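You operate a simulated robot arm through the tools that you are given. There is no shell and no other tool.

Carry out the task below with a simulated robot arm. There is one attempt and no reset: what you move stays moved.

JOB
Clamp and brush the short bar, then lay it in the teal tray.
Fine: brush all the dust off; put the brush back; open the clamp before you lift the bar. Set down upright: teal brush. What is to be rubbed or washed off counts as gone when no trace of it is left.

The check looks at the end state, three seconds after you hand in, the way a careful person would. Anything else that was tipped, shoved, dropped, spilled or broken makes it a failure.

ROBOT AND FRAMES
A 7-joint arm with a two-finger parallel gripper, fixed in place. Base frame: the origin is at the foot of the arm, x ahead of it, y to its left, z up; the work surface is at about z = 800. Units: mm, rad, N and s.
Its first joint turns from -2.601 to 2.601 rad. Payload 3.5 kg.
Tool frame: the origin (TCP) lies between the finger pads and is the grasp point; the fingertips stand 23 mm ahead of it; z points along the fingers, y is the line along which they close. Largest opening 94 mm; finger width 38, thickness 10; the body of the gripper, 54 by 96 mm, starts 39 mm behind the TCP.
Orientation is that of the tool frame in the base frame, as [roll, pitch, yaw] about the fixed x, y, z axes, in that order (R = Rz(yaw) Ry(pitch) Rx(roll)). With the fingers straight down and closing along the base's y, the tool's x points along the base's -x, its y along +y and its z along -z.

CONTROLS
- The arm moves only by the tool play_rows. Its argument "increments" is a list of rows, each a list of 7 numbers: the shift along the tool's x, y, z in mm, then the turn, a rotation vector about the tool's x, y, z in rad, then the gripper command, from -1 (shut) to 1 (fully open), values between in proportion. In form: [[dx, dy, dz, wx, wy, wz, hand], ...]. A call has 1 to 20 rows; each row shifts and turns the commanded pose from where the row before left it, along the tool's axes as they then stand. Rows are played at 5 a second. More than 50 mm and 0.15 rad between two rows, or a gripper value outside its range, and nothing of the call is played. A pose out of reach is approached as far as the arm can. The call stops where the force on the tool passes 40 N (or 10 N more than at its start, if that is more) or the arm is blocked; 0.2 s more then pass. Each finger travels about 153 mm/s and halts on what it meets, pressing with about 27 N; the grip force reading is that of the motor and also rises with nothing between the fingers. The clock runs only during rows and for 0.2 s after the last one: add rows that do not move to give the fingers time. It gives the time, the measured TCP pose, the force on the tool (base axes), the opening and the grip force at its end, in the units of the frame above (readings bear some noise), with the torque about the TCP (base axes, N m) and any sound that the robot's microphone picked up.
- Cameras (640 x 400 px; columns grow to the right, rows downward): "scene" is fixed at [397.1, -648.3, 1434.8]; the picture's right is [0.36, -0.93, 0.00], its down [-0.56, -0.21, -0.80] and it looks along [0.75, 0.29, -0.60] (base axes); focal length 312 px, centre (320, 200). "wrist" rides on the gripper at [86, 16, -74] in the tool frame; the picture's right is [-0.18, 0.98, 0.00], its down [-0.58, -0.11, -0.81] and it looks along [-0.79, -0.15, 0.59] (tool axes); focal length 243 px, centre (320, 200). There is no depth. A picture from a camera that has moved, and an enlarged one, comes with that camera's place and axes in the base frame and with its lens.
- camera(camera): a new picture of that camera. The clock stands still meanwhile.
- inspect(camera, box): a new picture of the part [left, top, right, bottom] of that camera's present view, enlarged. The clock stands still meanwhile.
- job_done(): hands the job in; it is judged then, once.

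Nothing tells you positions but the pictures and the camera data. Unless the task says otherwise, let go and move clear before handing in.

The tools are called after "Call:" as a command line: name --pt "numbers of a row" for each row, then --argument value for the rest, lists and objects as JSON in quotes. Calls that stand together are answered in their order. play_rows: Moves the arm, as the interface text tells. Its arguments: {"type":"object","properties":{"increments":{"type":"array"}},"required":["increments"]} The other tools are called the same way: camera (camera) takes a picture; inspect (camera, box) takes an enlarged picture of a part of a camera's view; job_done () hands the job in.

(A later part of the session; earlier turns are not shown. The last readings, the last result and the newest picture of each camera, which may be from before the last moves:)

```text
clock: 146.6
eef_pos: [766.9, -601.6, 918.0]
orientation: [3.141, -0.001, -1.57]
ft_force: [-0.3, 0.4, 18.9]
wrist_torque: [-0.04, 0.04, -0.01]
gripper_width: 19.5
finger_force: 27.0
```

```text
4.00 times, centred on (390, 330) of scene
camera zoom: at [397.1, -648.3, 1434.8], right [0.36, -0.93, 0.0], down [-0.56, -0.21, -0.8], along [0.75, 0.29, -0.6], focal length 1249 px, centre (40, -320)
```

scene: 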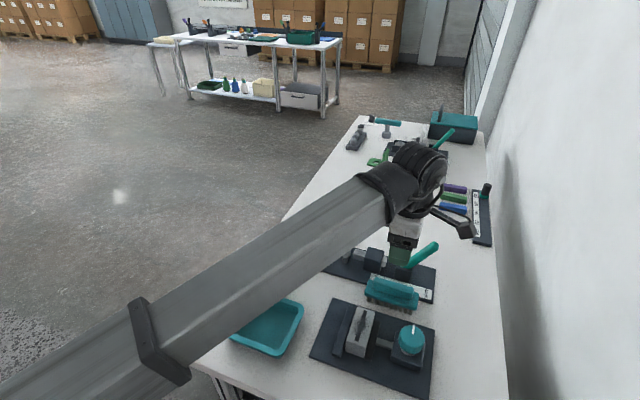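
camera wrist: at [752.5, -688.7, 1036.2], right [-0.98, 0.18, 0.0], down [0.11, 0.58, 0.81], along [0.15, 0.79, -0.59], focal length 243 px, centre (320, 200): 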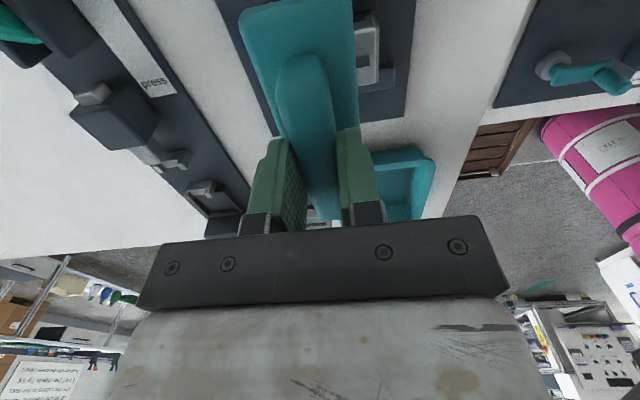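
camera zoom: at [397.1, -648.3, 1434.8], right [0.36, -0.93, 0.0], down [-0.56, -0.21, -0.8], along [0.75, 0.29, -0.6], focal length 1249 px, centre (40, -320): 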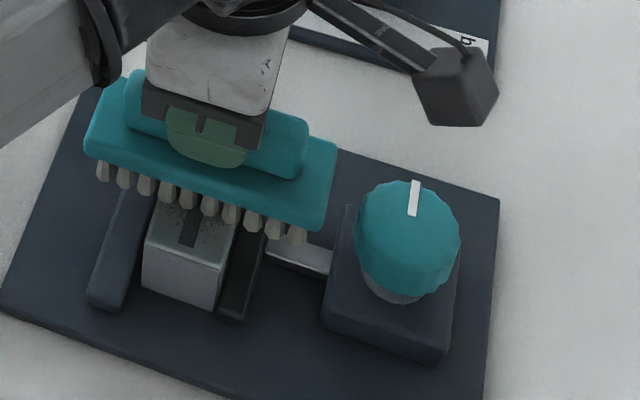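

Contact made at about 19 N, so I'll back off slightly and sweep the brush along the bar.

Call:
play_rows --pt "0 0 -0.4 0 0 0 -1" --pt "0 3 0 0 0 0 -1" --pt "0 6 0 0 0 0 -1" --pt "0 8 0 0 0 0 -1" --pt "0 8 0 0 0 0 -1" --pt "0 6 0 0 0 0 -1" --pt "0 3 0 0 0 0 -1" --pt "0 0 0 0 0 0 -1"

Call:
inspect --camera "scene" --box '[330, 280, 450, 380]'

```text
clock: 148.4
eef_pos: [732.5, -599.3, 917.3]
orientation: [-3.141, -0.003, -1.571]
ft_force: [6.8, 1.3, 20.6]
wrist_torque: [0.05, -0.29, 0.02]
gripper_width: 19.6
finger_force: 27.1
```

```text
4.00 times, centred on (390, 330) of scene
camera zoom: at [397.1, -648.3, 1434.8], right [0.36, -0.93, 0.0], down [-0.56, -0.21, -0.8], along [0.75, 0.29, -0.6], focal length 1249 px, centre (40, -320)
```

zoom: 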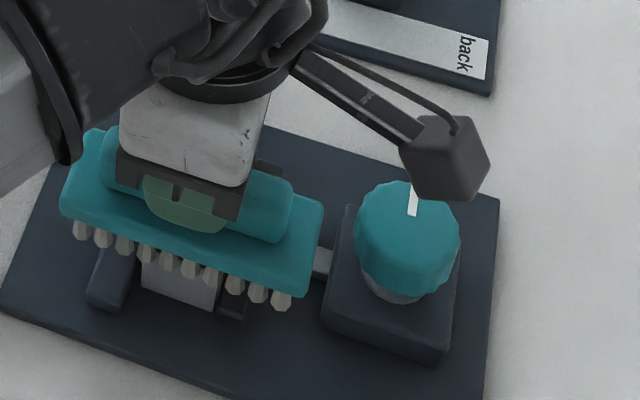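

Call:
play_rows --pt "0 -3 -0.2 0 0 0 -1" --pt "0 -6 0 0 0 0 -1" --pt "0 -8 0 0 0 0 -1" --pt "0 -8 0 0 0 0 -1" --pt "0 -8 0 0 0 0 -1" --pt "0 -8 0 0 0 0 -1" --pt "0 -8 0 0 0 0 -1" --pt "0 -8 0 0 0 0 -1" --pt "0 -8 0 0 0 0 -1" --pt "0 -5 0 0 0 0 -1" --pt "0 -2 0 0 0 0 -1" --pt "0 0 0 0 0 0 -1"

Call:
inspect --camera "scene" --box '[330, 280, 450, 380]'

```text
clock: 151.0
eef_pos: [804.6, -601.3, 918.1]
orientation: [3.141, -0.002, -1.568]
ft_force: [-3.0, -0.9, 10.9]
wrist_torque: [0.0, 0.18, -0.01]
gripper_width: 19.4
finger_force: 27.1
```

```text
4.00 times, centred on (390, 330) of scene
camera zoom: at [397.1, -648.3, 1434.8], right [0.36, -0.93, 0.0], down [-0.56, -0.21, -0.8], along [0.75, 0.29, -0.6], focal length 1249 px, centre (40, -320)
```

zoom: 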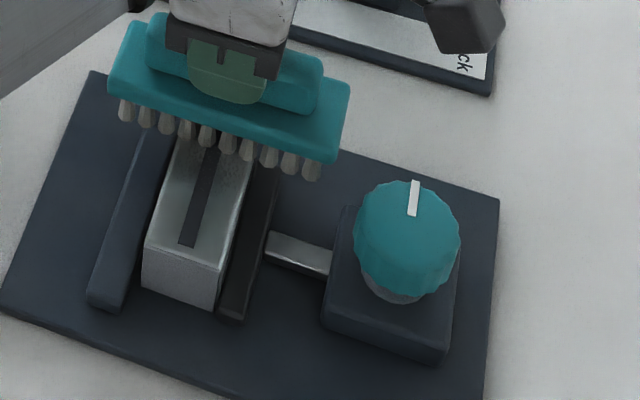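

The dust is coming off. I'll make two more full passes to be thorough.

Call:
play_rows --pt "0 3 0 0 0 0 -1" --pt "0 6 0 0 0 0 -1" --pt "0 8 0 0 0 0 -1" --pt "0 8 0 0 0 0 -1" --pt "0 8 0 0 0 0 -1" --pt "0 8 0 0 0 0 -1" --pt "0 8 0 0 0 0 -1" --pt "0 8 0 0 0 0 -1" --pt "0 8 0 0 0 0 -1" --pt "0 5 0 0 0 0 -1" --pt "0 2 0 0 0 0 -1" --pt "0 0 0 0 0 0 -1"

Call:
play_rows --pt "0 -3 0 0 0 0 -1" --pt "0 -6 0 0 0 0 -1" --pt "0 -8 0 0 0 0 -1" --pt "0 -8 0 0 0 0 -1" --pt "0 -8 0 0 0 0 -1" --pt "0 -8 0 0 0 0 -1" --pt "0 -8 0 0 0 0 -1" --pt "0 -8 0 0 0 0 -1" --pt "0 -8 0 0 0 0 -1" --pt "0 -5 0 0 0 0 -1" --pt "0 -2 0 0 0 0 -1" --pt "0 0 0 0 0 0 -1"

Call:
inspect --camera "scene" --box '[350, 290, 410, 360]'

```text
clock: 153.6
eef_pos: [732.6, -600.9, 917.5]
orientation: [3.14, -0.002, -1.57]
ft_force: [1.5, 0.3, 6.2]
wrist_torque: [0.04, -0.14, -0.02]
gripper_width: 19.6
finger_force: 27.3
```

```text
clock: 156.2
eef_pos: [804.3, -601.8, 917.1]
orientation: [-3.14, -0.002, -1.568]
ft_force: [-1.4, -0.4, 4.0]
wrist_torque: [0.01, 0.1, 0.01]
gripper_width: 19.5
finger_force: 27.0
```

```text
5.71 times, centred on (380, 325) of scene
camera zoom: at [397.1, -648.3, 1434.8], right [0.36, -0.93, 0.0], down [-0.56, -0.21, -0.8], along [0.75, 0.29, -0.6], focal length 1785 px, centre (-23, -514)
```

zoom: 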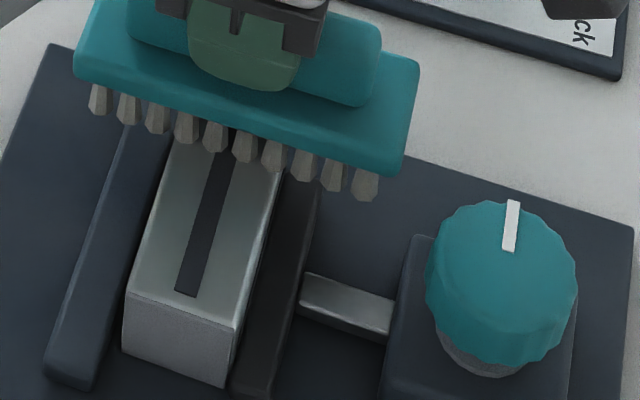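

The near part is clean. I'll lift the brush and move toward its place to see the whole bar.

Call:
play_rows --pt "0 0 -4 0 0 0 -1" --pt "0 0 -10 0 0 0 -1" --pt "0 0 -12 0 0 0 -1" --pt "0 0 -10 0 0 0 -1" --pt "2 -5 -4 0 0 0 -1" --pt "5 -10 0 0 0 0 -1" --pt "8 -13 0 0 0 0 -1" --pt "9 -14 0 0 0 0 -1" --pt "9 -14 0 0 0 0 -1" --pt "7 -12 0 0 0 0 -1" --pt "4 -7 0 0 0 0 -1" --pt "0 -2 0 0 0 0 -1" --pt "0 0 0 0 0 0 -1"

Call:
inspect --camera "scene" --box '[330, 290, 430, 360]'

Call:
camera --camera "wrist"

```text
clock: 159.0
eef_pos: [882.1, -644.6, 957.2]
orientation: [3.142, 0.0, -1.569]
ft_force: [-0.7, 0.3, -1.5]
wrist_torque: [-0.01, -0.02, -0.05]
gripper_width: 19.3
finger_force: 27.4
```

```text
5.71 times, centred on (380, 325) of scene
camera zoom: at [397.1, -648.3, 1434.8], right [0.36, -0.93, 0.0], down [-0.56, -0.21, -0.8], along [0.75, 0.29, -0.6], focal length 1785 px, centre (-23, -514)
```

zoom: 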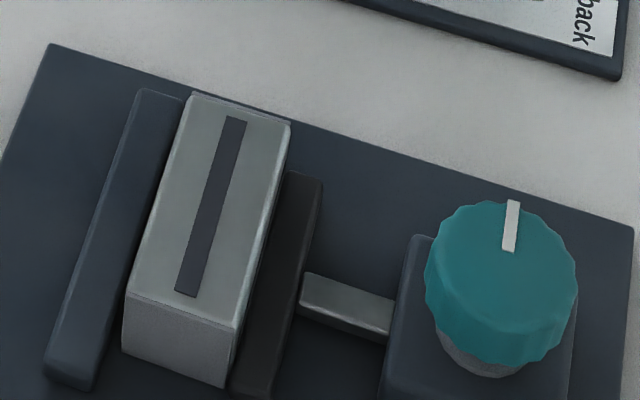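

```text
taken
camera wrist: at [867.2, -732.4, 1032.1], right [-0.98, 0.18, 0.0], down [0.11, 0.58, 0.81], along [0.15, 0.79, -0.59], focal length 243 px, centre (320, 200)
```

wrist: 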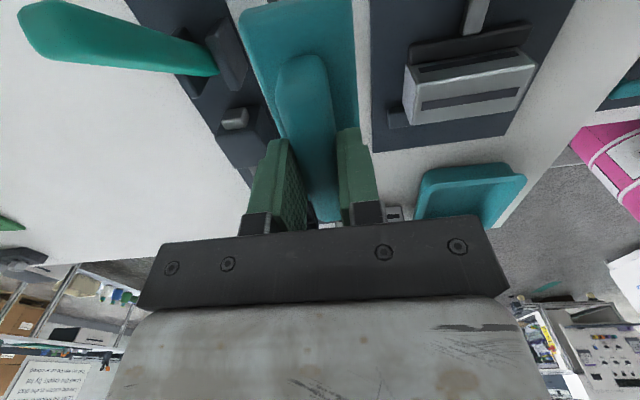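

Call:
inspect --camera "scene" --box '[345, 303, 385, 345]'

Call:
inspect --camera "wrist" --box '[390, 30, 550, 130]'

```text
9.52 times, centred on (365, 324) of scene
camera zoom: at [397.1, -648.3, 1434.8], right [0.36, -0.93, 0.0], down [-0.56, -0.21, -0.8], along [0.75, 0.29, -0.6], focal length 2975 px, centre (-109, -981)
```

zoom: 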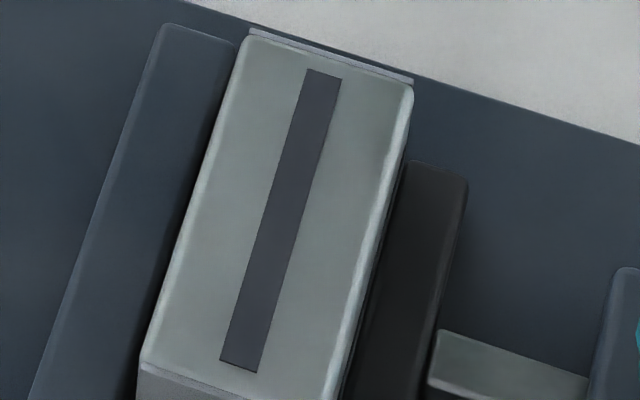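

```text
4.00 times, centred on (470, 80) of wrist
camera zoom: at [867.2, -732.4, 1032.1], right [-0.98, 0.18, 0.0], down [0.11, 0.58, 0.81], along [0.15, 0.79, -0.59], focal length 970 px, centre (-280, 680)
```

zoom: 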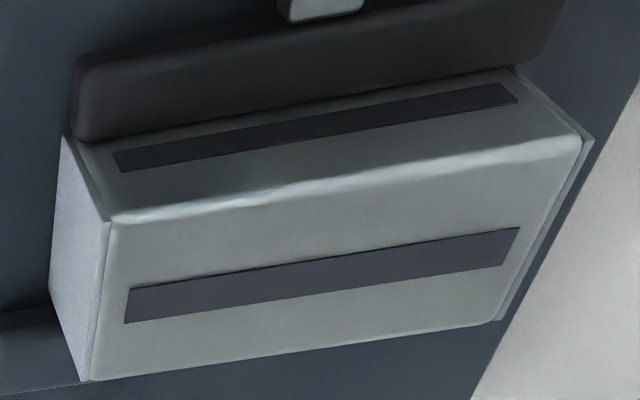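

The bar's top is completely clean. Now I'll lower the brush back to its original spot.

Call:
play_rows --pt "0 0.5 4 0 0 0 -1" --pt "0 0 10 0 0 0 -1" --pt "0 0 14 0 0 0 -1" --pt "0 0 16 0 0 0 -1" --pt "0 0 14 0 0 0 -1" --pt "0 0 12 0 0 0 -1" --pt "0 0 7 0 0 0 -1" --pt "0 0 3 0 0 0 -1" --pt "0 0 0 0 0 0 -1"

Call:
inspect --camera "scene" --box '[360, 255, 440, 325]'

```text
clock: 161.0
eef_pos: [882.2, -645.4, 876.1]
orientation: [3.141, -0.003, -1.568]
ft_force: [1.0, 0.1, -1.1]
wrist_torque: [0.0, 0.01, 0.0]
gripper_width: 19.5
finger_force: 27.3
```

```text
5.71 times, centred on (400, 290) of scene
camera zoom: at [397.1, -648.3, 1434.8], right [0.36, -0.93, 0.0], down [-0.56, -0.21, -0.8], along [0.75, 0.29, -0.6], focal length 1785 px, centre (-137, -314)
```

zoom: 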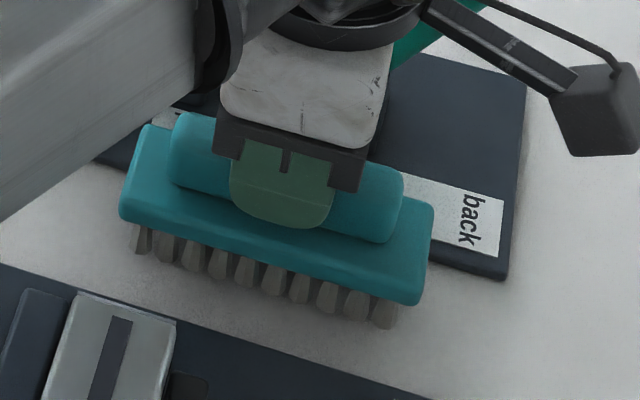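

Call:
play_rows --pt "0 0 1.5 0 0 0 -1" --pt "0 0 1.5 0 0 0 -1" --pt "0 0 1.5 0 0 0 -1" --pt "0 0 1 0 0 0 -1" --pt "0 0 0 0 0 0 -1"

Call:
play_rows --pt "0 0 0.6 0 0 0 -1" --pt "0 0 0.6 0 0 0 -1" --pt "0 0 0 0 0 0 -1"

```text
clock: 162.2
eef_pos: [882.7, -645.2, 872.2]
orientation: [3.141, -0.002, -1.57]
ft_force: [-0.3, -0.8, -0.6]
wrist_torque: [0.04, -0.02, 0.0]
gripper_width: 19.8
finger_force: 27.0
```

```text
clock: 163.0
eef_pos: [882.7, -646.0, 870.9]
orientation: [3.141, -0.001, -1.569]
ft_force: [0.7, -1.1, -2.5]
wrist_torque: [-0.01, 0.02, 0.02]
gripper_width: 19.6
finger_force: 26.8
```

Call:
play_rows --pt "0 0 0.5 0 0 0 -1" --pt "0 0 0.5 0 0 0 -1" --pt "0 0 0 0 0 0 -1"

Call:
inspect --camera "scene" --box '[370, 265, 430, 315]'

```text
clock: 163.8
eef_pos: [881.3, -645.0, 869.8]
orientation: [-3.142, -0.002, -1.567]
ft_force: [1.0, 0.3, -1.0]
wrist_torque: [0.04, -0.01, -0.03]
gripper_width: 19.4
finger_force: 27.4
```

```text
8.00 times, centred on (400, 290) of scene
camera zoom: at [397.1, -648.3, 1434.8], right [0.36, -0.93, 0.0], down [-0.56, -0.21, -0.8], along [0.75, 0.29, -0.6], focal length 2499 px, centre (-320, -520)
```

zoom: 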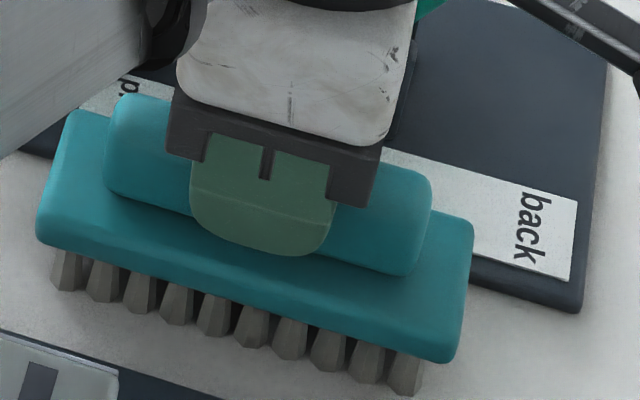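

Call:
play_rows --pt "0 0 0.4 0 0 0 -1" --pt "0 0 0.4 0 0 0 -1" --pt "0 0 0 0 0 0 -1"

```text
clock: 164.6
eef_pos: [881.9, -644.4, 868.4]
orientation: [-3.141, 0.0, -1.569]
ft_force: [1.1, 0.2, 11.4]
wrist_torque: [0.36, -0.04, 0.0]
gripper_width: 19.6
finger_force: 27.1
```

The bristles are on the table. I'll release the brush gently and rise.

Call:
play_rows --pt "0 0 -0.3 0 0 0 -1" --pt "0 0 0 0 0 0 -0.5" --pt "0 0 0 0 0 0 -0.3" --pt "0 0 0 0 0 0 -0.1" --pt "0 0 0 0 0 0 0.0" --pt "0 0 0 0 0 0 0.0" --pt "0 0 -3 0 0 0 0.0" --pt "0 0 -6 0 0 0 0.0" --pt "0 0 -10 0 0 0 0.0" --pt "0 0 -14 0 0 0 0.0" --pt "0 0 -16 0 0 0 0.0" --pt "0 0 -16 0 0 0 0.0" --pt "0 0 -16 0 0 0 0.0" --pt "0 0 -12 0 0 0 0.0" --pt "0 0 -6 0 0 0 0.0" --pt "0 0 0 0 0 0 0.0"

Call:
inspect --camera "scene" --box '[340, 240, 450, 325]'

Call:
camera --camera "wrist"

```text
clock: 168.0
eef_pos: [883.3, -644.8, 967.2]
orientation: [3.14, -0.002, -1.57]
ft_force: [-0.1, 0.0, 0.3]
wrist_torque: [0.02, -0.01, 0.04]
gripper_width: 46.9
finger_force: 0.0
```

```text
4.71 times, centred on (395, 282) of scene
camera zoom: at [397.1, -648.3, 1434.8], right [0.36, -0.93, 0.0], down [-0.56, -0.21, -0.8], along [0.75, 0.29, -0.6], focal length 1470 px, centre (-33, -188)
```

zoom: 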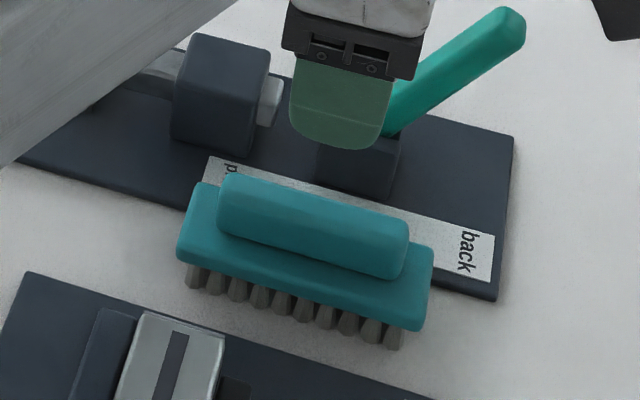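

```text
taken
camera wrist: at [867.2, -732.3, 1043.0], right [-0.98, 0.18, 0.0], down [0.11, 0.58, 0.81], along [0.15, 0.79, -0.59], focal length 243 px, centre (320, 200)
```

wrist: 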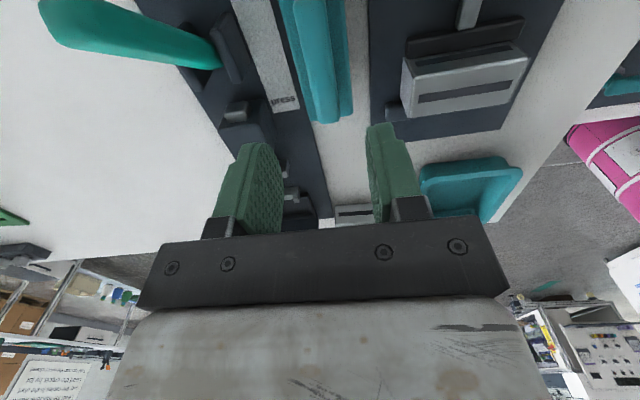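

The brush stands upright in its place. Next I'll go back to the knob, rotate the tool for a full counterclockwise sweep, and open the clamp.

Call:
play_rows --pt "2 5 0 0 0 0 0.6" --pt "5 10 0 0 0 0 0.6" --pt "7 15 0 0 0 0 0.6" --pt "8 17 0 0 0 0 0.6" --pt "8 17 0 0 0 0 0.6" --pt "8 17 0 0 0 0 0.6" --pt "8 16 0 0 0 0 0.6" --pt "5 11 0 0 0 0 0.6" --pt "3 6 0 0 0 0.0 0.6" --pt "1 3 0 0 0 0.05 0.6" --pt "0 0 0 0 0 0.1 0.6" --pt "0 0 0 0 0 0.14 0.6" --pt "0 0 0 0 0 0.14 0.6" --pt "0 0 0 0 0 0.14 0.6" --pt "0 0 0 0 0 0.14 0.6" --pt "0 0 0 0 0 0.14 0.6" --pt "0 0 0 0 0 0.14 0.6" --pt "0 0 0 0 0 0.14 0.6" --pt "0 0 0 0 0 0.14 0.6" --pt "0 0 0 0 0 0.14 0.6"

Call:
play_rows --pt "0 0 0 0 0 0.14 0.6" --pt "0 0 0 0 0 0.14 0.6" --pt "0 0 0 0 0 0.14 0.6" --pt "0 0 0 0 0 0.14 0.6" --pt "0 0 0 0 0 0.14 0.6" --pt "0 0 0 0 0 0.14 0.6" --pt "0 0 0 0 0 0.14 0.6" --pt "0 0 0 0 0 0.14 0.6" --pt "0 0 0 0 0 0.14 0.6" --pt "0 0 0 0 0 0.14 0.6" --pt "0 0 0 0 0 0.14 0.6" --pt "0 0 0 0 0 0.14 0.6" --pt "0 0 0 0 0 0.1 0.6" --pt "0 0 0 0 0 0.05 0.6" --pt "0 0 0 0 0 0 0.6"

Call:
camera --camera "wrist"

Call:
camera --camera "scene"

```text
clock: 172.2
eef_pos: [766.2, -700.2, 968.4]
orientation: [-3.14, -0.001, -2.98]
ft_force: [0.0, -0.6, -0.3]
wrist_torque: [0.0, 0.01, -0.01]
gripper_width: 75.0
finger_force: 0.1
```

```text
clock: 175.4
eef_pos: [765.5, -699.4, 968.1]
orientation: [-3.14, 0.003, 1.474]
ft_force: [0.3, 1.0, -0.3]
wrist_torque: [-0.03, -0.02, -0.01]
gripper_width: 75.2
finger_force: 0.1
```

```text
taken
camera wrist: at [790.6, -616.0, 1042.7], right [0.96, -0.28, 0.0], down [-0.16, -0.57, 0.81], along [-0.22, -0.78, -0.59], focal length 243 px, centre (320, 200)
```

wrist: 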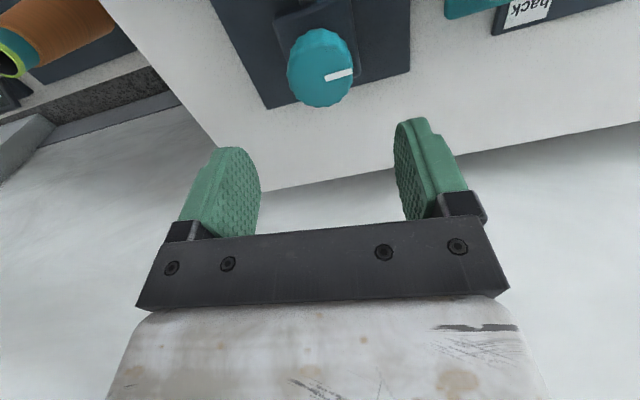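

```text
taken
```

scene: 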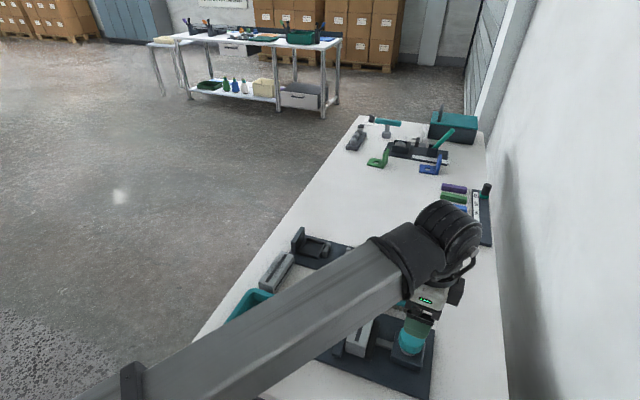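

Call:
play_rows --pt "0 0 5 0 0 0 0.6" --pt "0 0 10 0 0 0 0.6" --pt "0 0 14 0 0 0 0.6" --pt "0 0 16 0 0 0 0.6" --pt "0 0 16 0 0 0 0.6" --pt "0 0 14 0 0 0 0.6" --pt "0 0 12 0 0 0 0.6" --pt "0 0 8 0 0 0 0.6" --pt "0 0 5 0 0 0 0.6" --pt "0 0 0 0 0 0 0.2" --pt "0 0 0 0 0 0 0.1" --pt "0 0 0 0 0 0 0.03" --pt "0 0 0 0 0 0 0.0" --pt "0 0 0 0 0 0 -0.05" --pt "0 0 0 0 0 0 -0.2" --pt "0 0 0 0 0 0 -0.5"

Call:
play_rows --pt "0 0 0 0 0 -0.04 -0.5" --pt "0 0 0 0 0 -0.08 -0.5" --pt "0 0 0 0 0 -0.1 -0.5" --pt "0 0 0 0 0 -0.12 -0.5" --pt "0 0 0 0 0 -0.12 -0.5" --pt "0 0 0 0 0 -0.12 -0.5" --pt "0 0 0 0 0 -0.08 -0.5" --pt "0 0 0 0 0 -0.04 -0.5" --pt "0 0 0 0 0 0 -0.5"

Call:
camera --camera "wrist"

```text
clock: 178.8
eef_pos: [764.6, -699.7, 867.3]
orientation: [-3.14, 0.002, 1.473]
ft_force: [2.6, 0.6, -0.1]
wrist_torque: [-0.07, -0.08, -0.01]
gripper_width: 47.3
finger_force: 44.3
```

```text
clock: 180.8
eef_pos: [765.9, -699.6, 867.8]
orientation: [-3.139, 0.001, 2.176]
ft_force: [9.8, 0.7, -1.8]
wrist_torque: [-0.26, -0.57, 0.0]
gripper_width: 47.4
finger_force: 45.1
```

```text
taken
camera wrist: at [730.6, -620.4, 942.6], right [0.91, 0.41, 0.0], down [0.24, -0.54, 0.81], along [0.33, -0.74, -0.59], focal length 243 px, centre (320, 200)
```

wrist: 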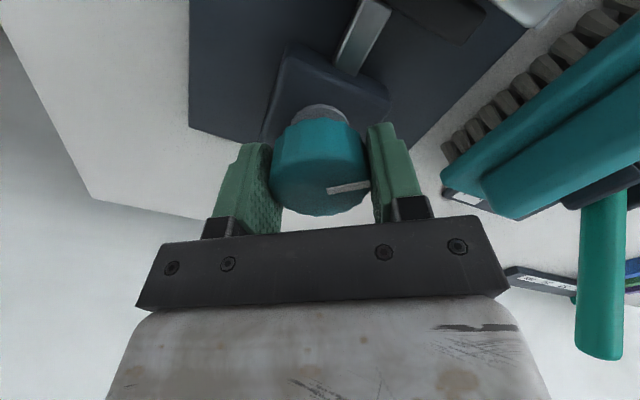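

The knob turns with the gripper and the jaw is backing away from the bar. I keep turning counterclockwise.

Call:
play_rows --pt "0 0 0 0 0 -0.05 -0.5" --pt "0 0 0 0 0 -0.1 -0.5" --pt "0 0 0 0 0 -0.12 -0.5" --pt "0 0 0 0 0 -0.12 -0.5" --pt "0 0 0 0 0 -0.12 -0.5" --pt "0 0 0 0 0 -0.12 -0.5" --pt "0 0 0 0 0 -0.12 -0.5" --pt "0 0 0 0 0 -0.1 -0.5" --pt "0 0 0 0 0 -0.05 -0.5" --pt "0 0 0 0 0 0 -0.5"

```text
clock: 183.0
eef_pos: [766.2, -699.0, 867.5]
orientation: [-3.141, 0.0, 3.077]
ft_force: [16.4, 2.8, 6.1]
wrist_torque: [0.11, -0.46, 0.01]
gripper_width: 47.1
finger_force: 45.2
```

Call:
play_rows --pt "0 0 0 0 0 0 0.1" --pt "0 0 0 0 0 0 0.2" --pt "0 0 0 0 0 0 0.1" --pt "0 0 0 0 0 0 0.03" --pt "0 0 0 0 0 0 0.0" --pt "0 0 0 0 0 0 -0.05" --pt "0 0 0 0 0 0 -0.2" --pt "0 0 0 0 0 0 -0.5"

Call:
play_rows --pt "0 0 0 0 0 -0.05 -0.5" --pt "0 0 0 0 0 -0.1 -0.5" --pt "0 0 0 0 0 -0.12 -0.5" --pt "0 0 0 0 0 -0.12 -0.5" --pt "0 0 0 0 0 -0.12 -0.5" --pt "0 0 0 0 0 -0.12 -0.5" --pt "0 0 0 0 0 -0.12 -0.5" --pt "0 0 0 0 0 -0.1 -0.5" --pt "0 0 0 0 0 -0.05 -0.5" --pt "0 0 0 0 0 0 -0.5"

Call:
camera --camera "wrist"

Call:
inspect --camera "wrist" --box '[220, 0, 520, 230]'

```text
clock: 184.8
eef_pos: [765.6, -700.3, 867.8]
orientation: [-3.141, -0.002, 3.075]
ft_force: [-2.4, 4.4, -1.0]
wrist_torque: [0.11, 0.11, -0.03]
gripper_width: 46.9
finger_force: 45.3
```

```text
clock: 187.0
eef_pos: [765.5, -700.0, 868.8]
orientation: [3.141, 0.0, -2.307]
ft_force: [-3.0, 10.2, -5.8]
wrist_torque: [0.28, 0.05, 0.02]
gripper_width: 47.0
finger_force: 45.7
```

```text
taken
camera wrist: at [696.1, -753.8, 942.8], right [-0.61, 0.8, 0.0], down [0.47, 0.36, 0.81], along [0.64, 0.49, -0.59], focal length 243 px, centre (320, 200)
```

wrist: 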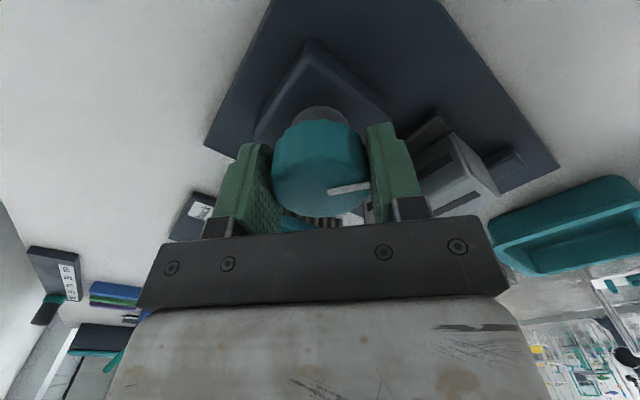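

```text
1.74 times, centred on (370, 115) of wrist
camera zoom: at [696.1, -753.8, 942.8], right [-0.61, 0.8, 0.0], down [0.47, 0.36, 0.81], along [0.64, 0.49, -0.59], focal length 422 px, centre (233, 348)
```

zoom: 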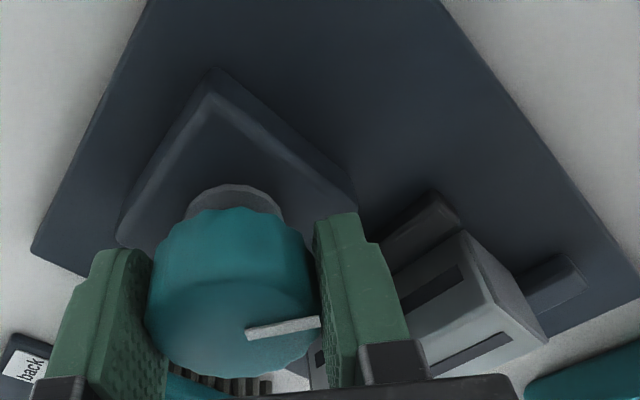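

About 2.5 rad undone. I'll turn the remaining ~0.6 rad until the knob is back at its starting stop.

Call:
play_rows --pt "0 0 0 0 0 -0.05 -0.5" --pt "0 0 0 0 0 -0.1 -0.5" --pt "0 0 0 0 0 -0.1 -0.5" --pt "0 0 0 0 0 -0.1 -0.5" --pt "0 0 0 0 0 -0.1 -0.5" --pt "0 0 0 0 0 -0.08 -0.5" --pt "0 0 0 0 0 -0.04 -0.5" --pt "0 0 0 0 0 0 -0.5"

Call:
inspect --camera "wrist" --box '[220, 0, 520, 230]'

```text
clock: 188.8
eef_pos: [765.8, -700.2, 868.2]
orientation: [-3.141, -0.003, -1.738]
ft_force: [-4.2, 12.5, -6.9]
wrist_torque: [0.12, 0.14, 0.02]
gripper_width: 47.3
finger_force: 44.8
```

```text
1.74 times, centred on (370, 115) of wrist
camera zoom: at [736.0, -783.3, 942.8], right [-0.94, 0.34, 0.0], down [0.2, 0.56, 0.81], along [0.28, 0.76, -0.59], focal length 422 px, centre (233, 348)
```

zoom: 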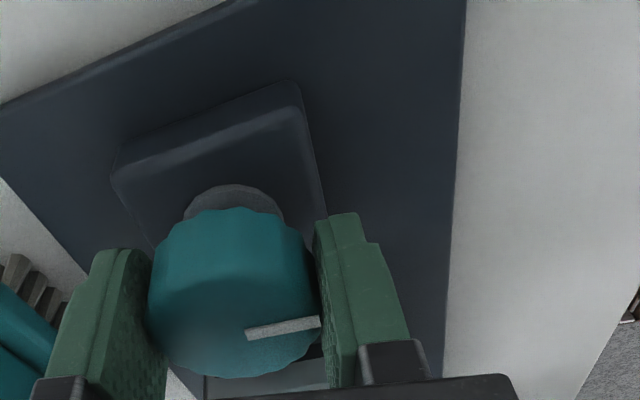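

Call:
play_rows --pt "0 0 0 0 0 -0.04 -0.5" --pt "0 0 0 0 0 -0.05 -0.5" --pt "0 0 0 0 0 0 -0.5" --pt "0 0 0 0 0 0 0.1" --pt "0 0 0 0 0 0 0.4" --pt "0 0 0 0 0 0 0.6" --pt "0 0 -4 0 0 0 0.6" --pt "0 0 -10 0 0 0 0.6" --pt "0 0 -14 0 0 0 0.6" --pt "0 0 -16 0 0 0 0.6" --pt "0 0 -16 0 0 0 0.6" --pt "0 0 -14 0 0 0 0.6" --pt "0 0 -12 0 0 0 0.6" --pt "0 0 -10 0 0 0 0.6" --pt "0 0 -4 0 0 0 0.6" --pt "0 0 0 0 0 0 0.6"

Call:
inspect --camera "scene" --box '[310, 280, 450, 390]'

Call:
camera --camera "wrist"

```text
clock: 192.2
eef_pos: [764.7, -700.3, 967.5]
orientation: [-3.141, -0.001, -1.647]
ft_force: [-0.4, -0.4, -0.1]
wrist_torque: [-0.04, 0.06, 0.01]
gripper_width: 75.2
finger_force: 0.1
```

```text
3.64 times, centred on (380, 335) of scene
camera zoom: at [397.1, -648.3, 1434.8], right [0.36, -0.93, 0.0], down [-0.56, -0.21, -0.8], along [0.75, 0.29, -0.6], focal length 1136 px, centre (102, -291)
```

zoom: 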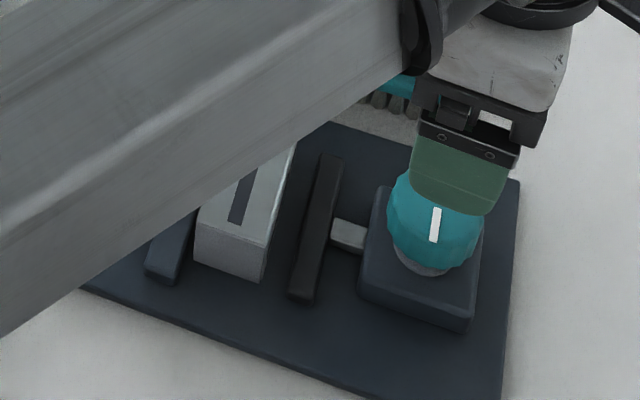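

```text
taken
camera wrist: at [743.6, -785.6, 1042.5], right [-0.97, 0.26, 0.0], down [0.15, 0.57, 0.81], along [0.21, 0.78, -0.59], focal length 243 px, centre (320, 200)
```

wrist: 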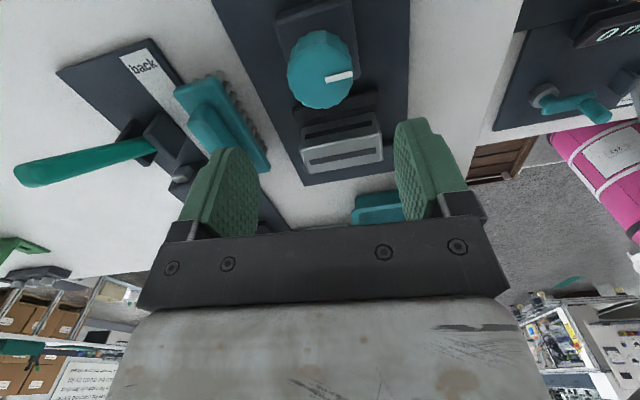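

The clamp is fully open, the knob back at its starting mark, and the bar still stands in place. Before picking it up, I'll look at the tray to measure it.

Call:
play_rows --pt "0 0 -4 0 0 0.05 0.6" --pt "0 0 -8 0 0 0.1 0.6" --pt "0 0 -10 0 0 0.14 0.6" --pt "0 0 -8 0 0 0.14 0.6" --pt "0 0 -4 0 0 0.14 0.6" --pt "0 0 0 0 0 0.14 0.6" --pt "0 0 0 0 0 0.14 0.6" --pt "0 0 0 0 0 0.14 0.6" --pt "0 0 0 0 0 0.14 0.6" --pt "0 0 0 0 0 0.14 0.6" --pt "0 0 0 0 0 0.14 0.6" --pt "0 0 0 0 0 0.05 0.6" --pt "0 0 0 0 0 0.035 0.6" --pt "0 0 0 0 0 0 0.6"

Call:
play_rows --pt "3 7 0 0 0 0 0.6" --pt "6 14 0 0 0 0 0.6" --pt "9 20 0 0 0 0 0.6" --pt "9 22 0 0 0 0 0.6" --pt "9 22 0 0 0 0 0.6" --pt "9 22 0 0 0 0 0.6" --pt "9 22 0 0 0 0 0.6" --pt "9 22 0 0 0 0 0.6" --pt "9 22 0 0 0 0 0.6" --pt "9 22 0 0 0 0 0.6" --pt "9 22 0 0 0 0 0.6" --pt "9 22 0 0 0 0 0.6" --pt "9 22 0 0 0 0 0.6" --pt "8 20 0 0 0 0 0.6" --pt "5 12 0 0 0 0 0.6" --pt "2 6 0 0 0 0 0.6" --pt "0 0 0 0 0 0 0.6"

Call:
camera --camera "wrist"

Call:
inspect --camera "scene" --box '[200, 230, 450, 400]'

```text
clock: 195.2
eef_pos: [765.5, -699.2, 1001.4]
orientation: [-3.139, 0.001, 3.139]
ft_force: [0.4, 1.0, 0.0]
wrist_torque: [0.0, 0.03, 0.0]
gripper_width: 75.2
finger_force: 0.1
```

```text
clock: 198.8
eef_pos: [642.9, -402.5, 1001.5]
orientation: [-3.139, -0.001, -3.142]
ft_force: [-0.9, 0.2, -0.2]
wrist_torque: [0.0, 0.01, 0.02]
gripper_width: 75.4
finger_force: 0.1
```

```text
taken
camera wrist: at [556.9, -385.1, 1076.9], right [0.18, 0.98, 0.0], down [0.58, -0.11, 0.81], along [0.79, -0.15, -0.59], focal length 243 px, centre (320, 200)
```

wrist: 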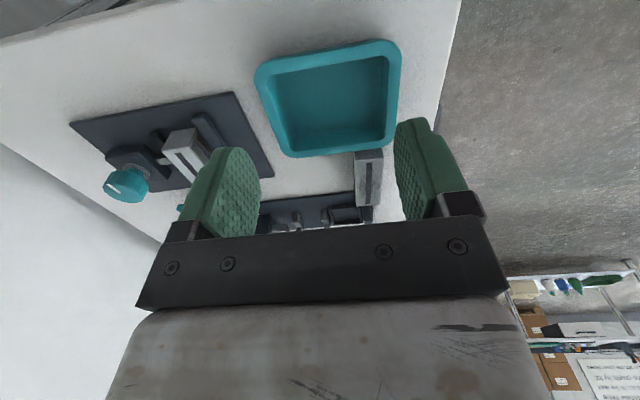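

```text
2.35 times, centred on (325, 315) of scene
camera zoom: at [397.1, -648.3, 1434.8], right [0.36, -0.93, 0.0], down [-0.56, -0.21, -0.8], along [0.75, 0.29, -0.6], focal length 735 px, centre (308, -71)
```

zoom: 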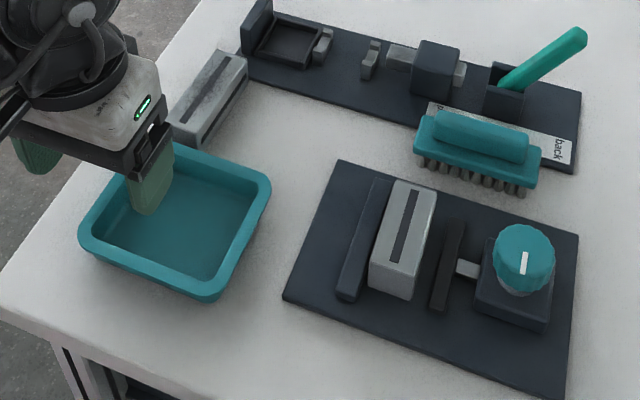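

Call:
inspect --camera "wrist" --box '[240, 20, 420, 170]'

Call:
inspect --camera "wrist" --box '[60, 80, 290, 210]'

```text
2.67 times, centred on (330, 95) of wrist
camera zoom: at [556.9, -385.1, 1076.9], right [0.18, 0.98, 0.0], down [0.58, -0.11, 0.81], along [0.79, -0.15, -0.59], focal length 647 px, centre (293, 480)
```

zoom: 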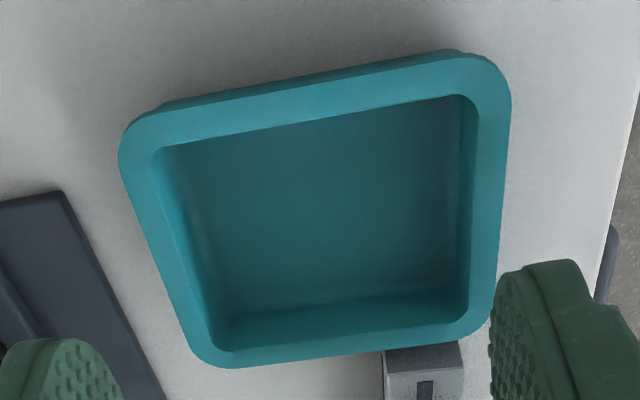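

```text
2.78 times, centred on (175, 145) of wrist
camera zoom: at [556.9, -385.1, 1076.9], right [0.18, 0.98, 0.0], down [0.58, -0.11, 0.81], along [0.79, -0.15, -0.59], focal length 675 px, centre (724, 353)
```

zoom: 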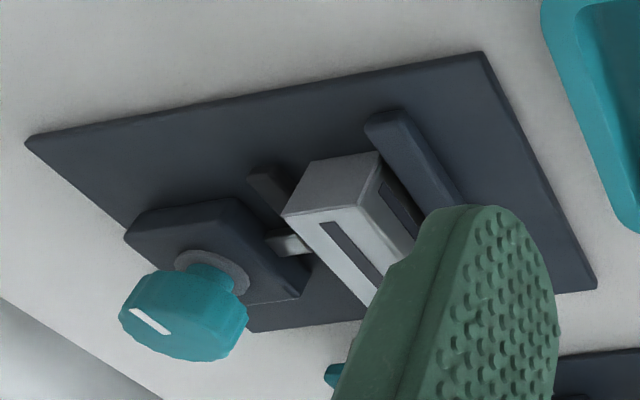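

The tray's inner opening is about 97 mm (x) by 116 mm (y), centred near [714, −400]. I'll take the bar out by its ends as before, set it on the free table spot, regrip it by its sides, and then lay it in the tray.

Call:
play_rows --pt "-4 -6 0 0 0 0 0.6" --pt "-8 -12 0 0 0 0 0.6" --pt "-11 -18 0 0 0 0 0.6" --pt "-12 -19 0 0 0 0 0.6" --pt "-12 -19 0 0 0 0 0.6" --pt "-12 -19 0 0 0 0 0.6" --pt "-12 -19 0 0 0 0 0.6" --pt "-12 -19 0 0 0 0 0.6" --pt "-12 -19 0 0 0 0 0.6" --pt "-12 -19 0 0 0 0 0.6" --pt "-10 -16 0 0 0 0 0.6" --pt "-6 -10 0 0 0 0 0.6" --pt "-2 -3.5 0 0 0 0 0.6" --pt "0 0 0 0 0 0 0.6"

Call:
play_rows --pt "0 0 2 0 0 0.05 0.6" --pt "0 0 5 0 0 0.1 0.8" --pt "0 0 5 0 0 0.13 1" --pt "0 0 5 0 0 0.13 1" --pt "0 0 5 0 0 0.13 1" --pt "0 0 5 0 0 0.13 1" --pt "0 0 5 0 0 0.13 1" --pt "0 0 5 0 0 0.13 1" --pt "0 0 5 0 0 0.13 1" --pt "0 0 5 0 0 0.13 1" --pt "0 0 2 0 0 0.13 1" --pt "0 0 0 0 0 0.13 1" --pt "0 0 0 0 0 0.08 1" --pt "0 0 0 0 0 0.041 1" --pt "0 0 0 0 0 0 1"

Call:
inspect --camera "wrist" --box '[230, 0, 430, 220]'

```text
clock: 201.8
eef_pos: [767.5, -599.2, 1002.2]
orientation: [-3.14, 0.0, -3.141]
ft_force: [0.0, -0.3, 0.6]
wrist_torque: [0.0, -0.01, -0.02]
gripper_width: 75.2
finger_force: 0.0
```

```text
clock: 205.0
eef_pos: [767.4, -599.3, 952.2]
orientation: [3.142, 0.003, 1.569]
ft_force: [0.0, 0.4, 0.2]
wrist_torque: [-0.03, -0.03, 0.01]
gripper_width: 94.1
finger_force: 0.0
```

```text
1.82 times, centred on (330, 110) of wrist
camera zoom: at [784.6, -513.5, 1027.6], right [0.98, -0.19, 0.0], down [-0.11, -0.58, 0.81], along [-0.15, -0.79, -0.59], focal length 441 px, centre (302, 364)
```

zoom: 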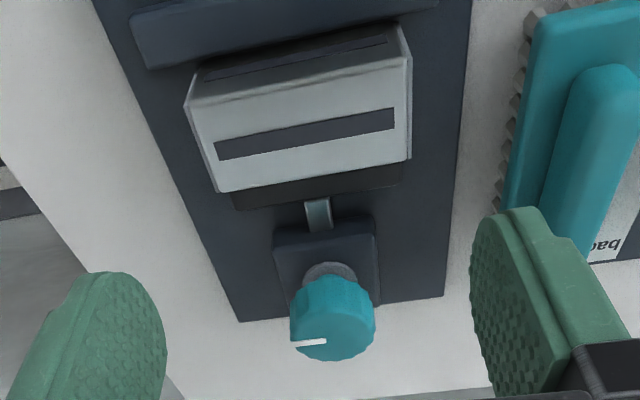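

The bar is at [768.7, −601.5], with the moving jaw well back. I'll descend around its ends and grip it.

Call:
play_rows --pt "-1.1 0.6 5 0 0 0 1" --pt "-1.1 0.6 10 0 0 0 1" --pt "0 0 14 0 0 0 1" --pt "0 0 16 0 0 0 1" --pt "0 0 16 0 0 0 1" --pt "0 0 12 0 0 0 1" --pt "0 0 6 0 0 0 1" --pt "0 0 3 0 0 0 1" --pt "0 0 3 0 0 0 1" --pt "0 0 4 0 0 0 1" --pt "0 0 5 0 0 0 1" --pt "0 0 6 0 0 0 1" --pt "0 0 6 0 0 0 1" --pt "0 0 5 0 0 0 1" --pt "0 0 3 0 0 0 1" --pt "0 0 0 0 0 0 1"

Call:
play_rows --pt "0 0 0 0 0 0 0.9" --pt "0 0 0 0 0 0 0.82" --pt "0 0 0 0 0 0 0.75" --pt "0 0 0 0 0 0 0.5" --pt "0 0 0 0 0 0 -1" --pt "0 0 0 0 0 0 -1"

```text
clock: 208.4
eef_pos: [769.7, -602.0, 839.1]
orientation: [3.141, 0.0, 1.569]
ft_force: [0.2, -0.8, -0.2]
wrist_torque: [0.01, 0.02, 0.0]
gripper_width: 94.1
finger_force: 0.1
```

```text
clock: 209.8
eef_pos: [767.6, -602.8, 839.3]
orientation: [3.141, 0.001, 1.57]
ft_force: [1.2, 0.3, -0.3]
wrist_torque: [-0.02, 0.0, -0.01]
gripper_width: 84.7
finger_force: 26.8
```

The bar is free and gripped. I'll lift slowly.

Call:
play_rows --pt "0 0 -1 0 0 0 -1" --pt "0 0 -2 0 0 0 -1" --pt "0 0 -3 0 0 0 -1" --pt "0 0 -5 0 0 0 -1" --pt "0 0 -6 0 0 0 -1" --pt "0 0 -8 0 0 0 -1" --pt "0 0 -8 0 0 0 -1" --pt "0 0 -8 0 0 0 -1" --pt "0 0 -8 0 0 0 -1" --pt "0 0 -8 0 0 0 -1" --pt "0 0 -8 0 0 0 -1" --pt "0 0 -8 0 0 0 -1" --pt "0 0 -6 0 0 0 -1" --pt "0 0 -4 0 0 0 -1" --pt "0 0 -2 0 0 0 -1" --pt "0 0 0 0 0 0 -1"

Call:
camera --camera "wrist"

Call:
inspect --camera "scene" --box '[310, 270, 450, 390]'

```text
clock: 213.2
eef_pos: [768.6, -600.8, 924.3]
orientation: [-3.141, 0.001, 1.569]
ft_force: [0.3, -0.3, 0.0]
wrist_torque: [-0.02, -0.02, 0.02]
gripper_width: 84.7
finger_force: 27.0
```

```text
taken
camera wrist: at [785.3, -516.3, 998.4], right [0.98, -0.19, 0.0], down [-0.11, -0.58, 0.81], along [-0.15, -0.79, -0.59], focal length 243 px, centre (320, 200)
```

wrist: 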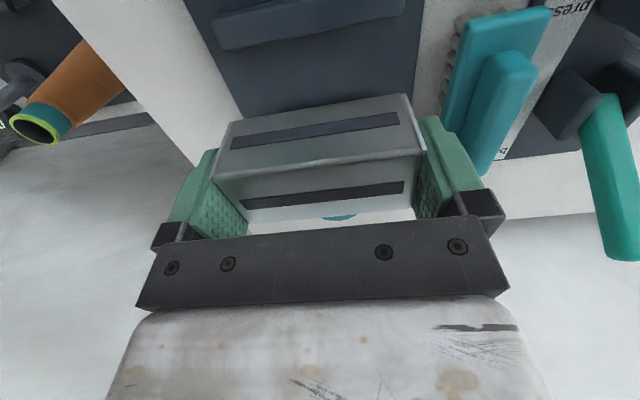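

```text
3.33 times, centred on (380, 330) of scene
camera zoom: at [397.1, -648.3, 1434.8], right [0.36, -0.93, 0.0], down [-0.56, -0.21, -0.8], along [0.75, 0.29, -0.6], focal length 1041 px, centre (120, -233)
```

zoom: 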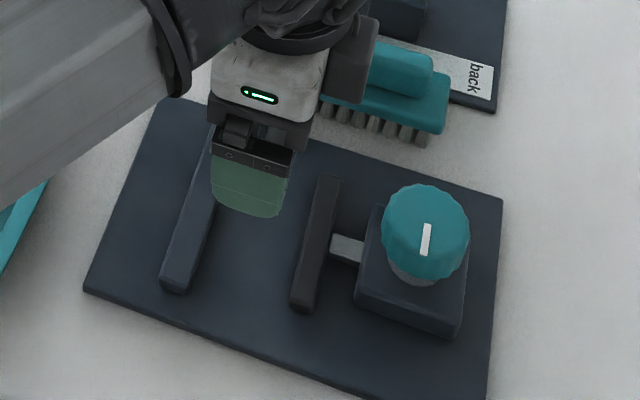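

The bar is out of the vise. I'll carry it back over the free table spot where it first lay.

Call:
play_rows --pt "5 3 -2 0 0 0 -1" --pt "10 6 -2 0 0 0 -1" --pt "14 8 0 0 0 0 -1" --pt "15 8.5 0 0 0 0 -1" --pt "15 8.5 0 0 0 0 -1" --pt "15 8.5 0 0 0 0 -1" --pt "15 8.5 0 0 0 0 -1" --pt "15 8.5 0 0 0 0 -1" --pt "15 8.5 0 0 0 0 -1" --pt "13 7 0 0 0 0 -1" --pt "8 4.5 0 0 0 0 -1" --pt "4 2 0 0 0 0 -1" --pt "0 0 0 0 0 0 -1"

Call:
camera --camera "wrist"

Call:
camera --camera "scene"

```text
clock: 216.0
eef_pos: [850.1, -458.0, 928.1]
orientation: [-3.141, 0.001, 1.569]
ft_force: [-0.2, -0.8, -1.3]
wrist_torque: [0.0, -0.01, 0.02]
gripper_width: 84.7
finger_force: 26.8
```

```text
taken
camera wrist: at [867.5, -372.1, 1002.6], right [0.98, -0.19, 0.0], down [-0.11, -0.58, 0.81], along [-0.15, -0.79, -0.59], focal length 243 px, centre (320, 200)
```

wrist: 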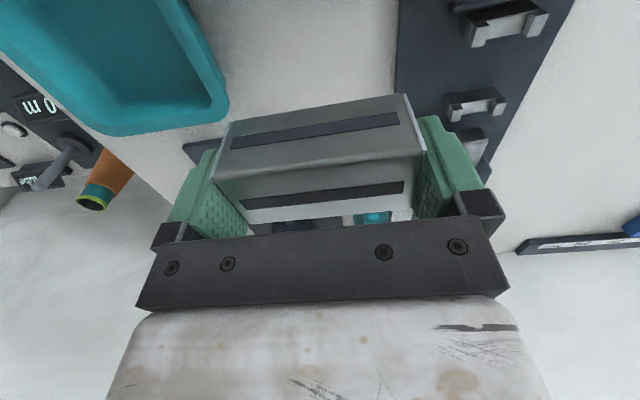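

```text
taken
```

scene: 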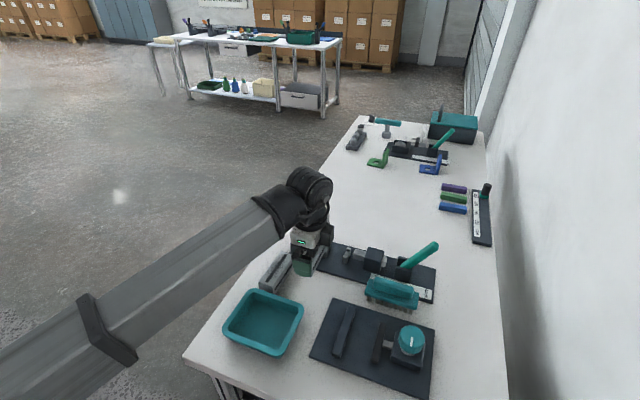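

Call:
play_rows --pt "0 0 5 0 0 0 -1" --pt "0 0 10 0 0 0 -1" --pt "0 0 14 0 0 0 -1" --pt "0 0 16 0 0 0 -1" --pt "0 0 16 0 0 0 -1" --pt "0 0 14 0 0 0 -1" --pt "0 0 10 0 0 0 -1" --pt "0 0 5 0 0 0 -1" --pt "0 0 3 0 0 0 -1" --pt "0 0 1 0 0 0 -1" --pt "0 0 0 0 0 0 -1"

Call:
play_rows --pt "0 0 0.6 0 0 0 -1" --pt "0 0 0.6 0 0 0 -1" --pt "0 0 0.6 0 0 0 -1" --pt "0 0 0 0 0 0 -1"

```text
clock: 218.4
eef_pos: [849.6, -458.8, 833.2]
orientation: [-3.141, 0.003, 1.568]
ft_force: [-0.2, 0.3, -1.0]
wrist_torque: [0.0, 0.0, -0.01]
gripper_width: 85.0
finger_force: 26.9
```

```text
clock: 219.4
eef_pos: [849.7, -457.6, 832.6]
orientation: [-3.141, 0.002, 1.569]
ft_force: [0.4, -0.1, -2.3]
wrist_torque: [0.01, 0.01, -0.03]
gripper_width: 84.7
finger_force: 27.3
```

Call:
play_rows --pt "0 0 0.5 0 0 0 -1" --pt "0 0 0.5 0 0 0 -1" --pt "0 0 0 0 0 0 -1"

```text
clock: 220.2
eef_pos: [849.9, -458.6, 830.3]
orientation: [3.141, 0.003, 1.569]
ft_force: [-0.4, 0.1, 1.0]
wrist_torque: [0.0, -0.08, 0.0]
gripper_width: 84.9
finger_force: 26.7
```

The bar is on the table. I'll release it, rise, and turn the tool to grip it by the sides.

Call:
play_rows --pt "0 0 0.3 0 0 0 -1" --pt "0 0 0 0 0 0 0.85" --pt "0 0 0 0 0 0 1" --pt "0 0 0 0 0 0 1" --pt "0 0 -3 0 0 0 1" --pt "0 0 -6 0 0 0 1" --pt "0 0 -8 0 0 0 1" --pt "0 0 -12 0 0 0 1" --pt "0 0 -16 0 0 0 1" --pt "0 0 -16 0 0 0 1" --pt "0 0 -16 0 0 0 1" --pt "0 0 -12 0 0 0 1" --pt "0 0 -6 0 0 0 1" --pt "0 0 0 0 0 0 1"

Call:
play_rows --pt "0 0 0 0 0 -0.05 0.3" --pt "0 0 0 0 0 -0.1 0.3" --pt "0 0 0 0 0 -0.13 0.3" --pt "0 0 0 0 0 -0.13 0.3" --pt "0 0 0 0 0 -0.13 0.3" --pt "0 0 0 0 0 -0.13 0.3" --pt "0 0 0 0 0 -0.13 0.3" --pt "0 0 0 0 0 -0.13 0.3" --pt "0 0 0 0 0 -0.13 0.3" --pt "0 0 0 0 0 -0.13 0.3" --pt "0 0 0 0 0 -0.13 0.3" --pt "0 0 0 0 0 -0.13 0.3" --pt "0 0 0 0 0 -0.08 0.3" --pt "0 0 0 0 0 -0.04 0.3" --pt "0 0 0 0 0 0 0.3"

Call:
inspect --camera "wrist" --box '[240, 0, 400, 160]'

Call:
camera --camera "wrist"

```text
clock: 223.2
eef_pos: [849.8, -456.9, 926.6]
orientation: [-3.14, 0.002, 1.57]
ft_force: [0.2, 0.0, 0.5]
wrist_torque: [-0.01, -0.01, -0.02]
gripper_width: 93.9
finger_force: 0.1
```

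```text
clock: 226.4
eef_pos: [850.2, -457.6, 925.7]
orientation: [-3.14, 0.001, 3.14]
ft_force: [-0.1, 0.1, -0.6]
wrist_torque: [0.0, 0.03, 0.0]
gripper_width: 61.2
finger_force: 0.0
```

```text
2.50 times, centred on (320, 80) of wrist
camera zoom: at [764.6, -442.3, 1000.2], right [0.18, 0.98, 0.0], down [0.58, -0.11, 0.81], along [0.79, -0.15, -0.59], focal length 606 px, centre (320, 500)
```

zoom: 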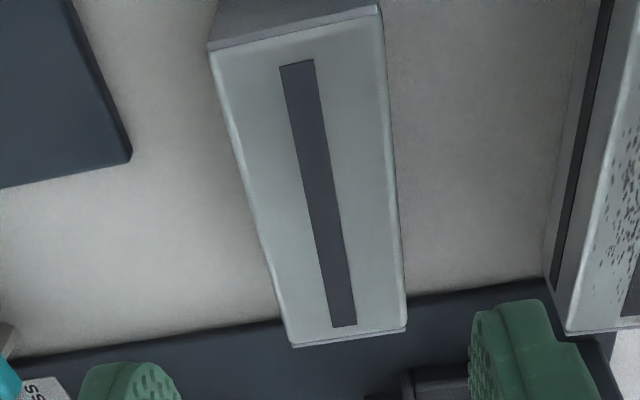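

```text
taken
camera wrist: at [764.6, -442.3, 1000.2], right [0.18, 0.98, 0.0], down [0.58, -0.11, 0.81], along [0.79, -0.15, -0.59], focal length 243 px, centre (320, 200)
```

wrist: 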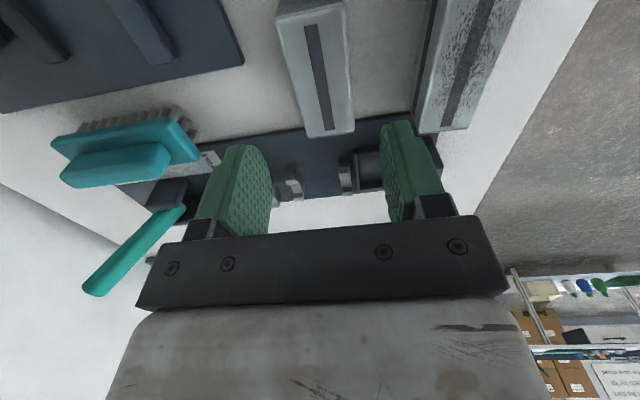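

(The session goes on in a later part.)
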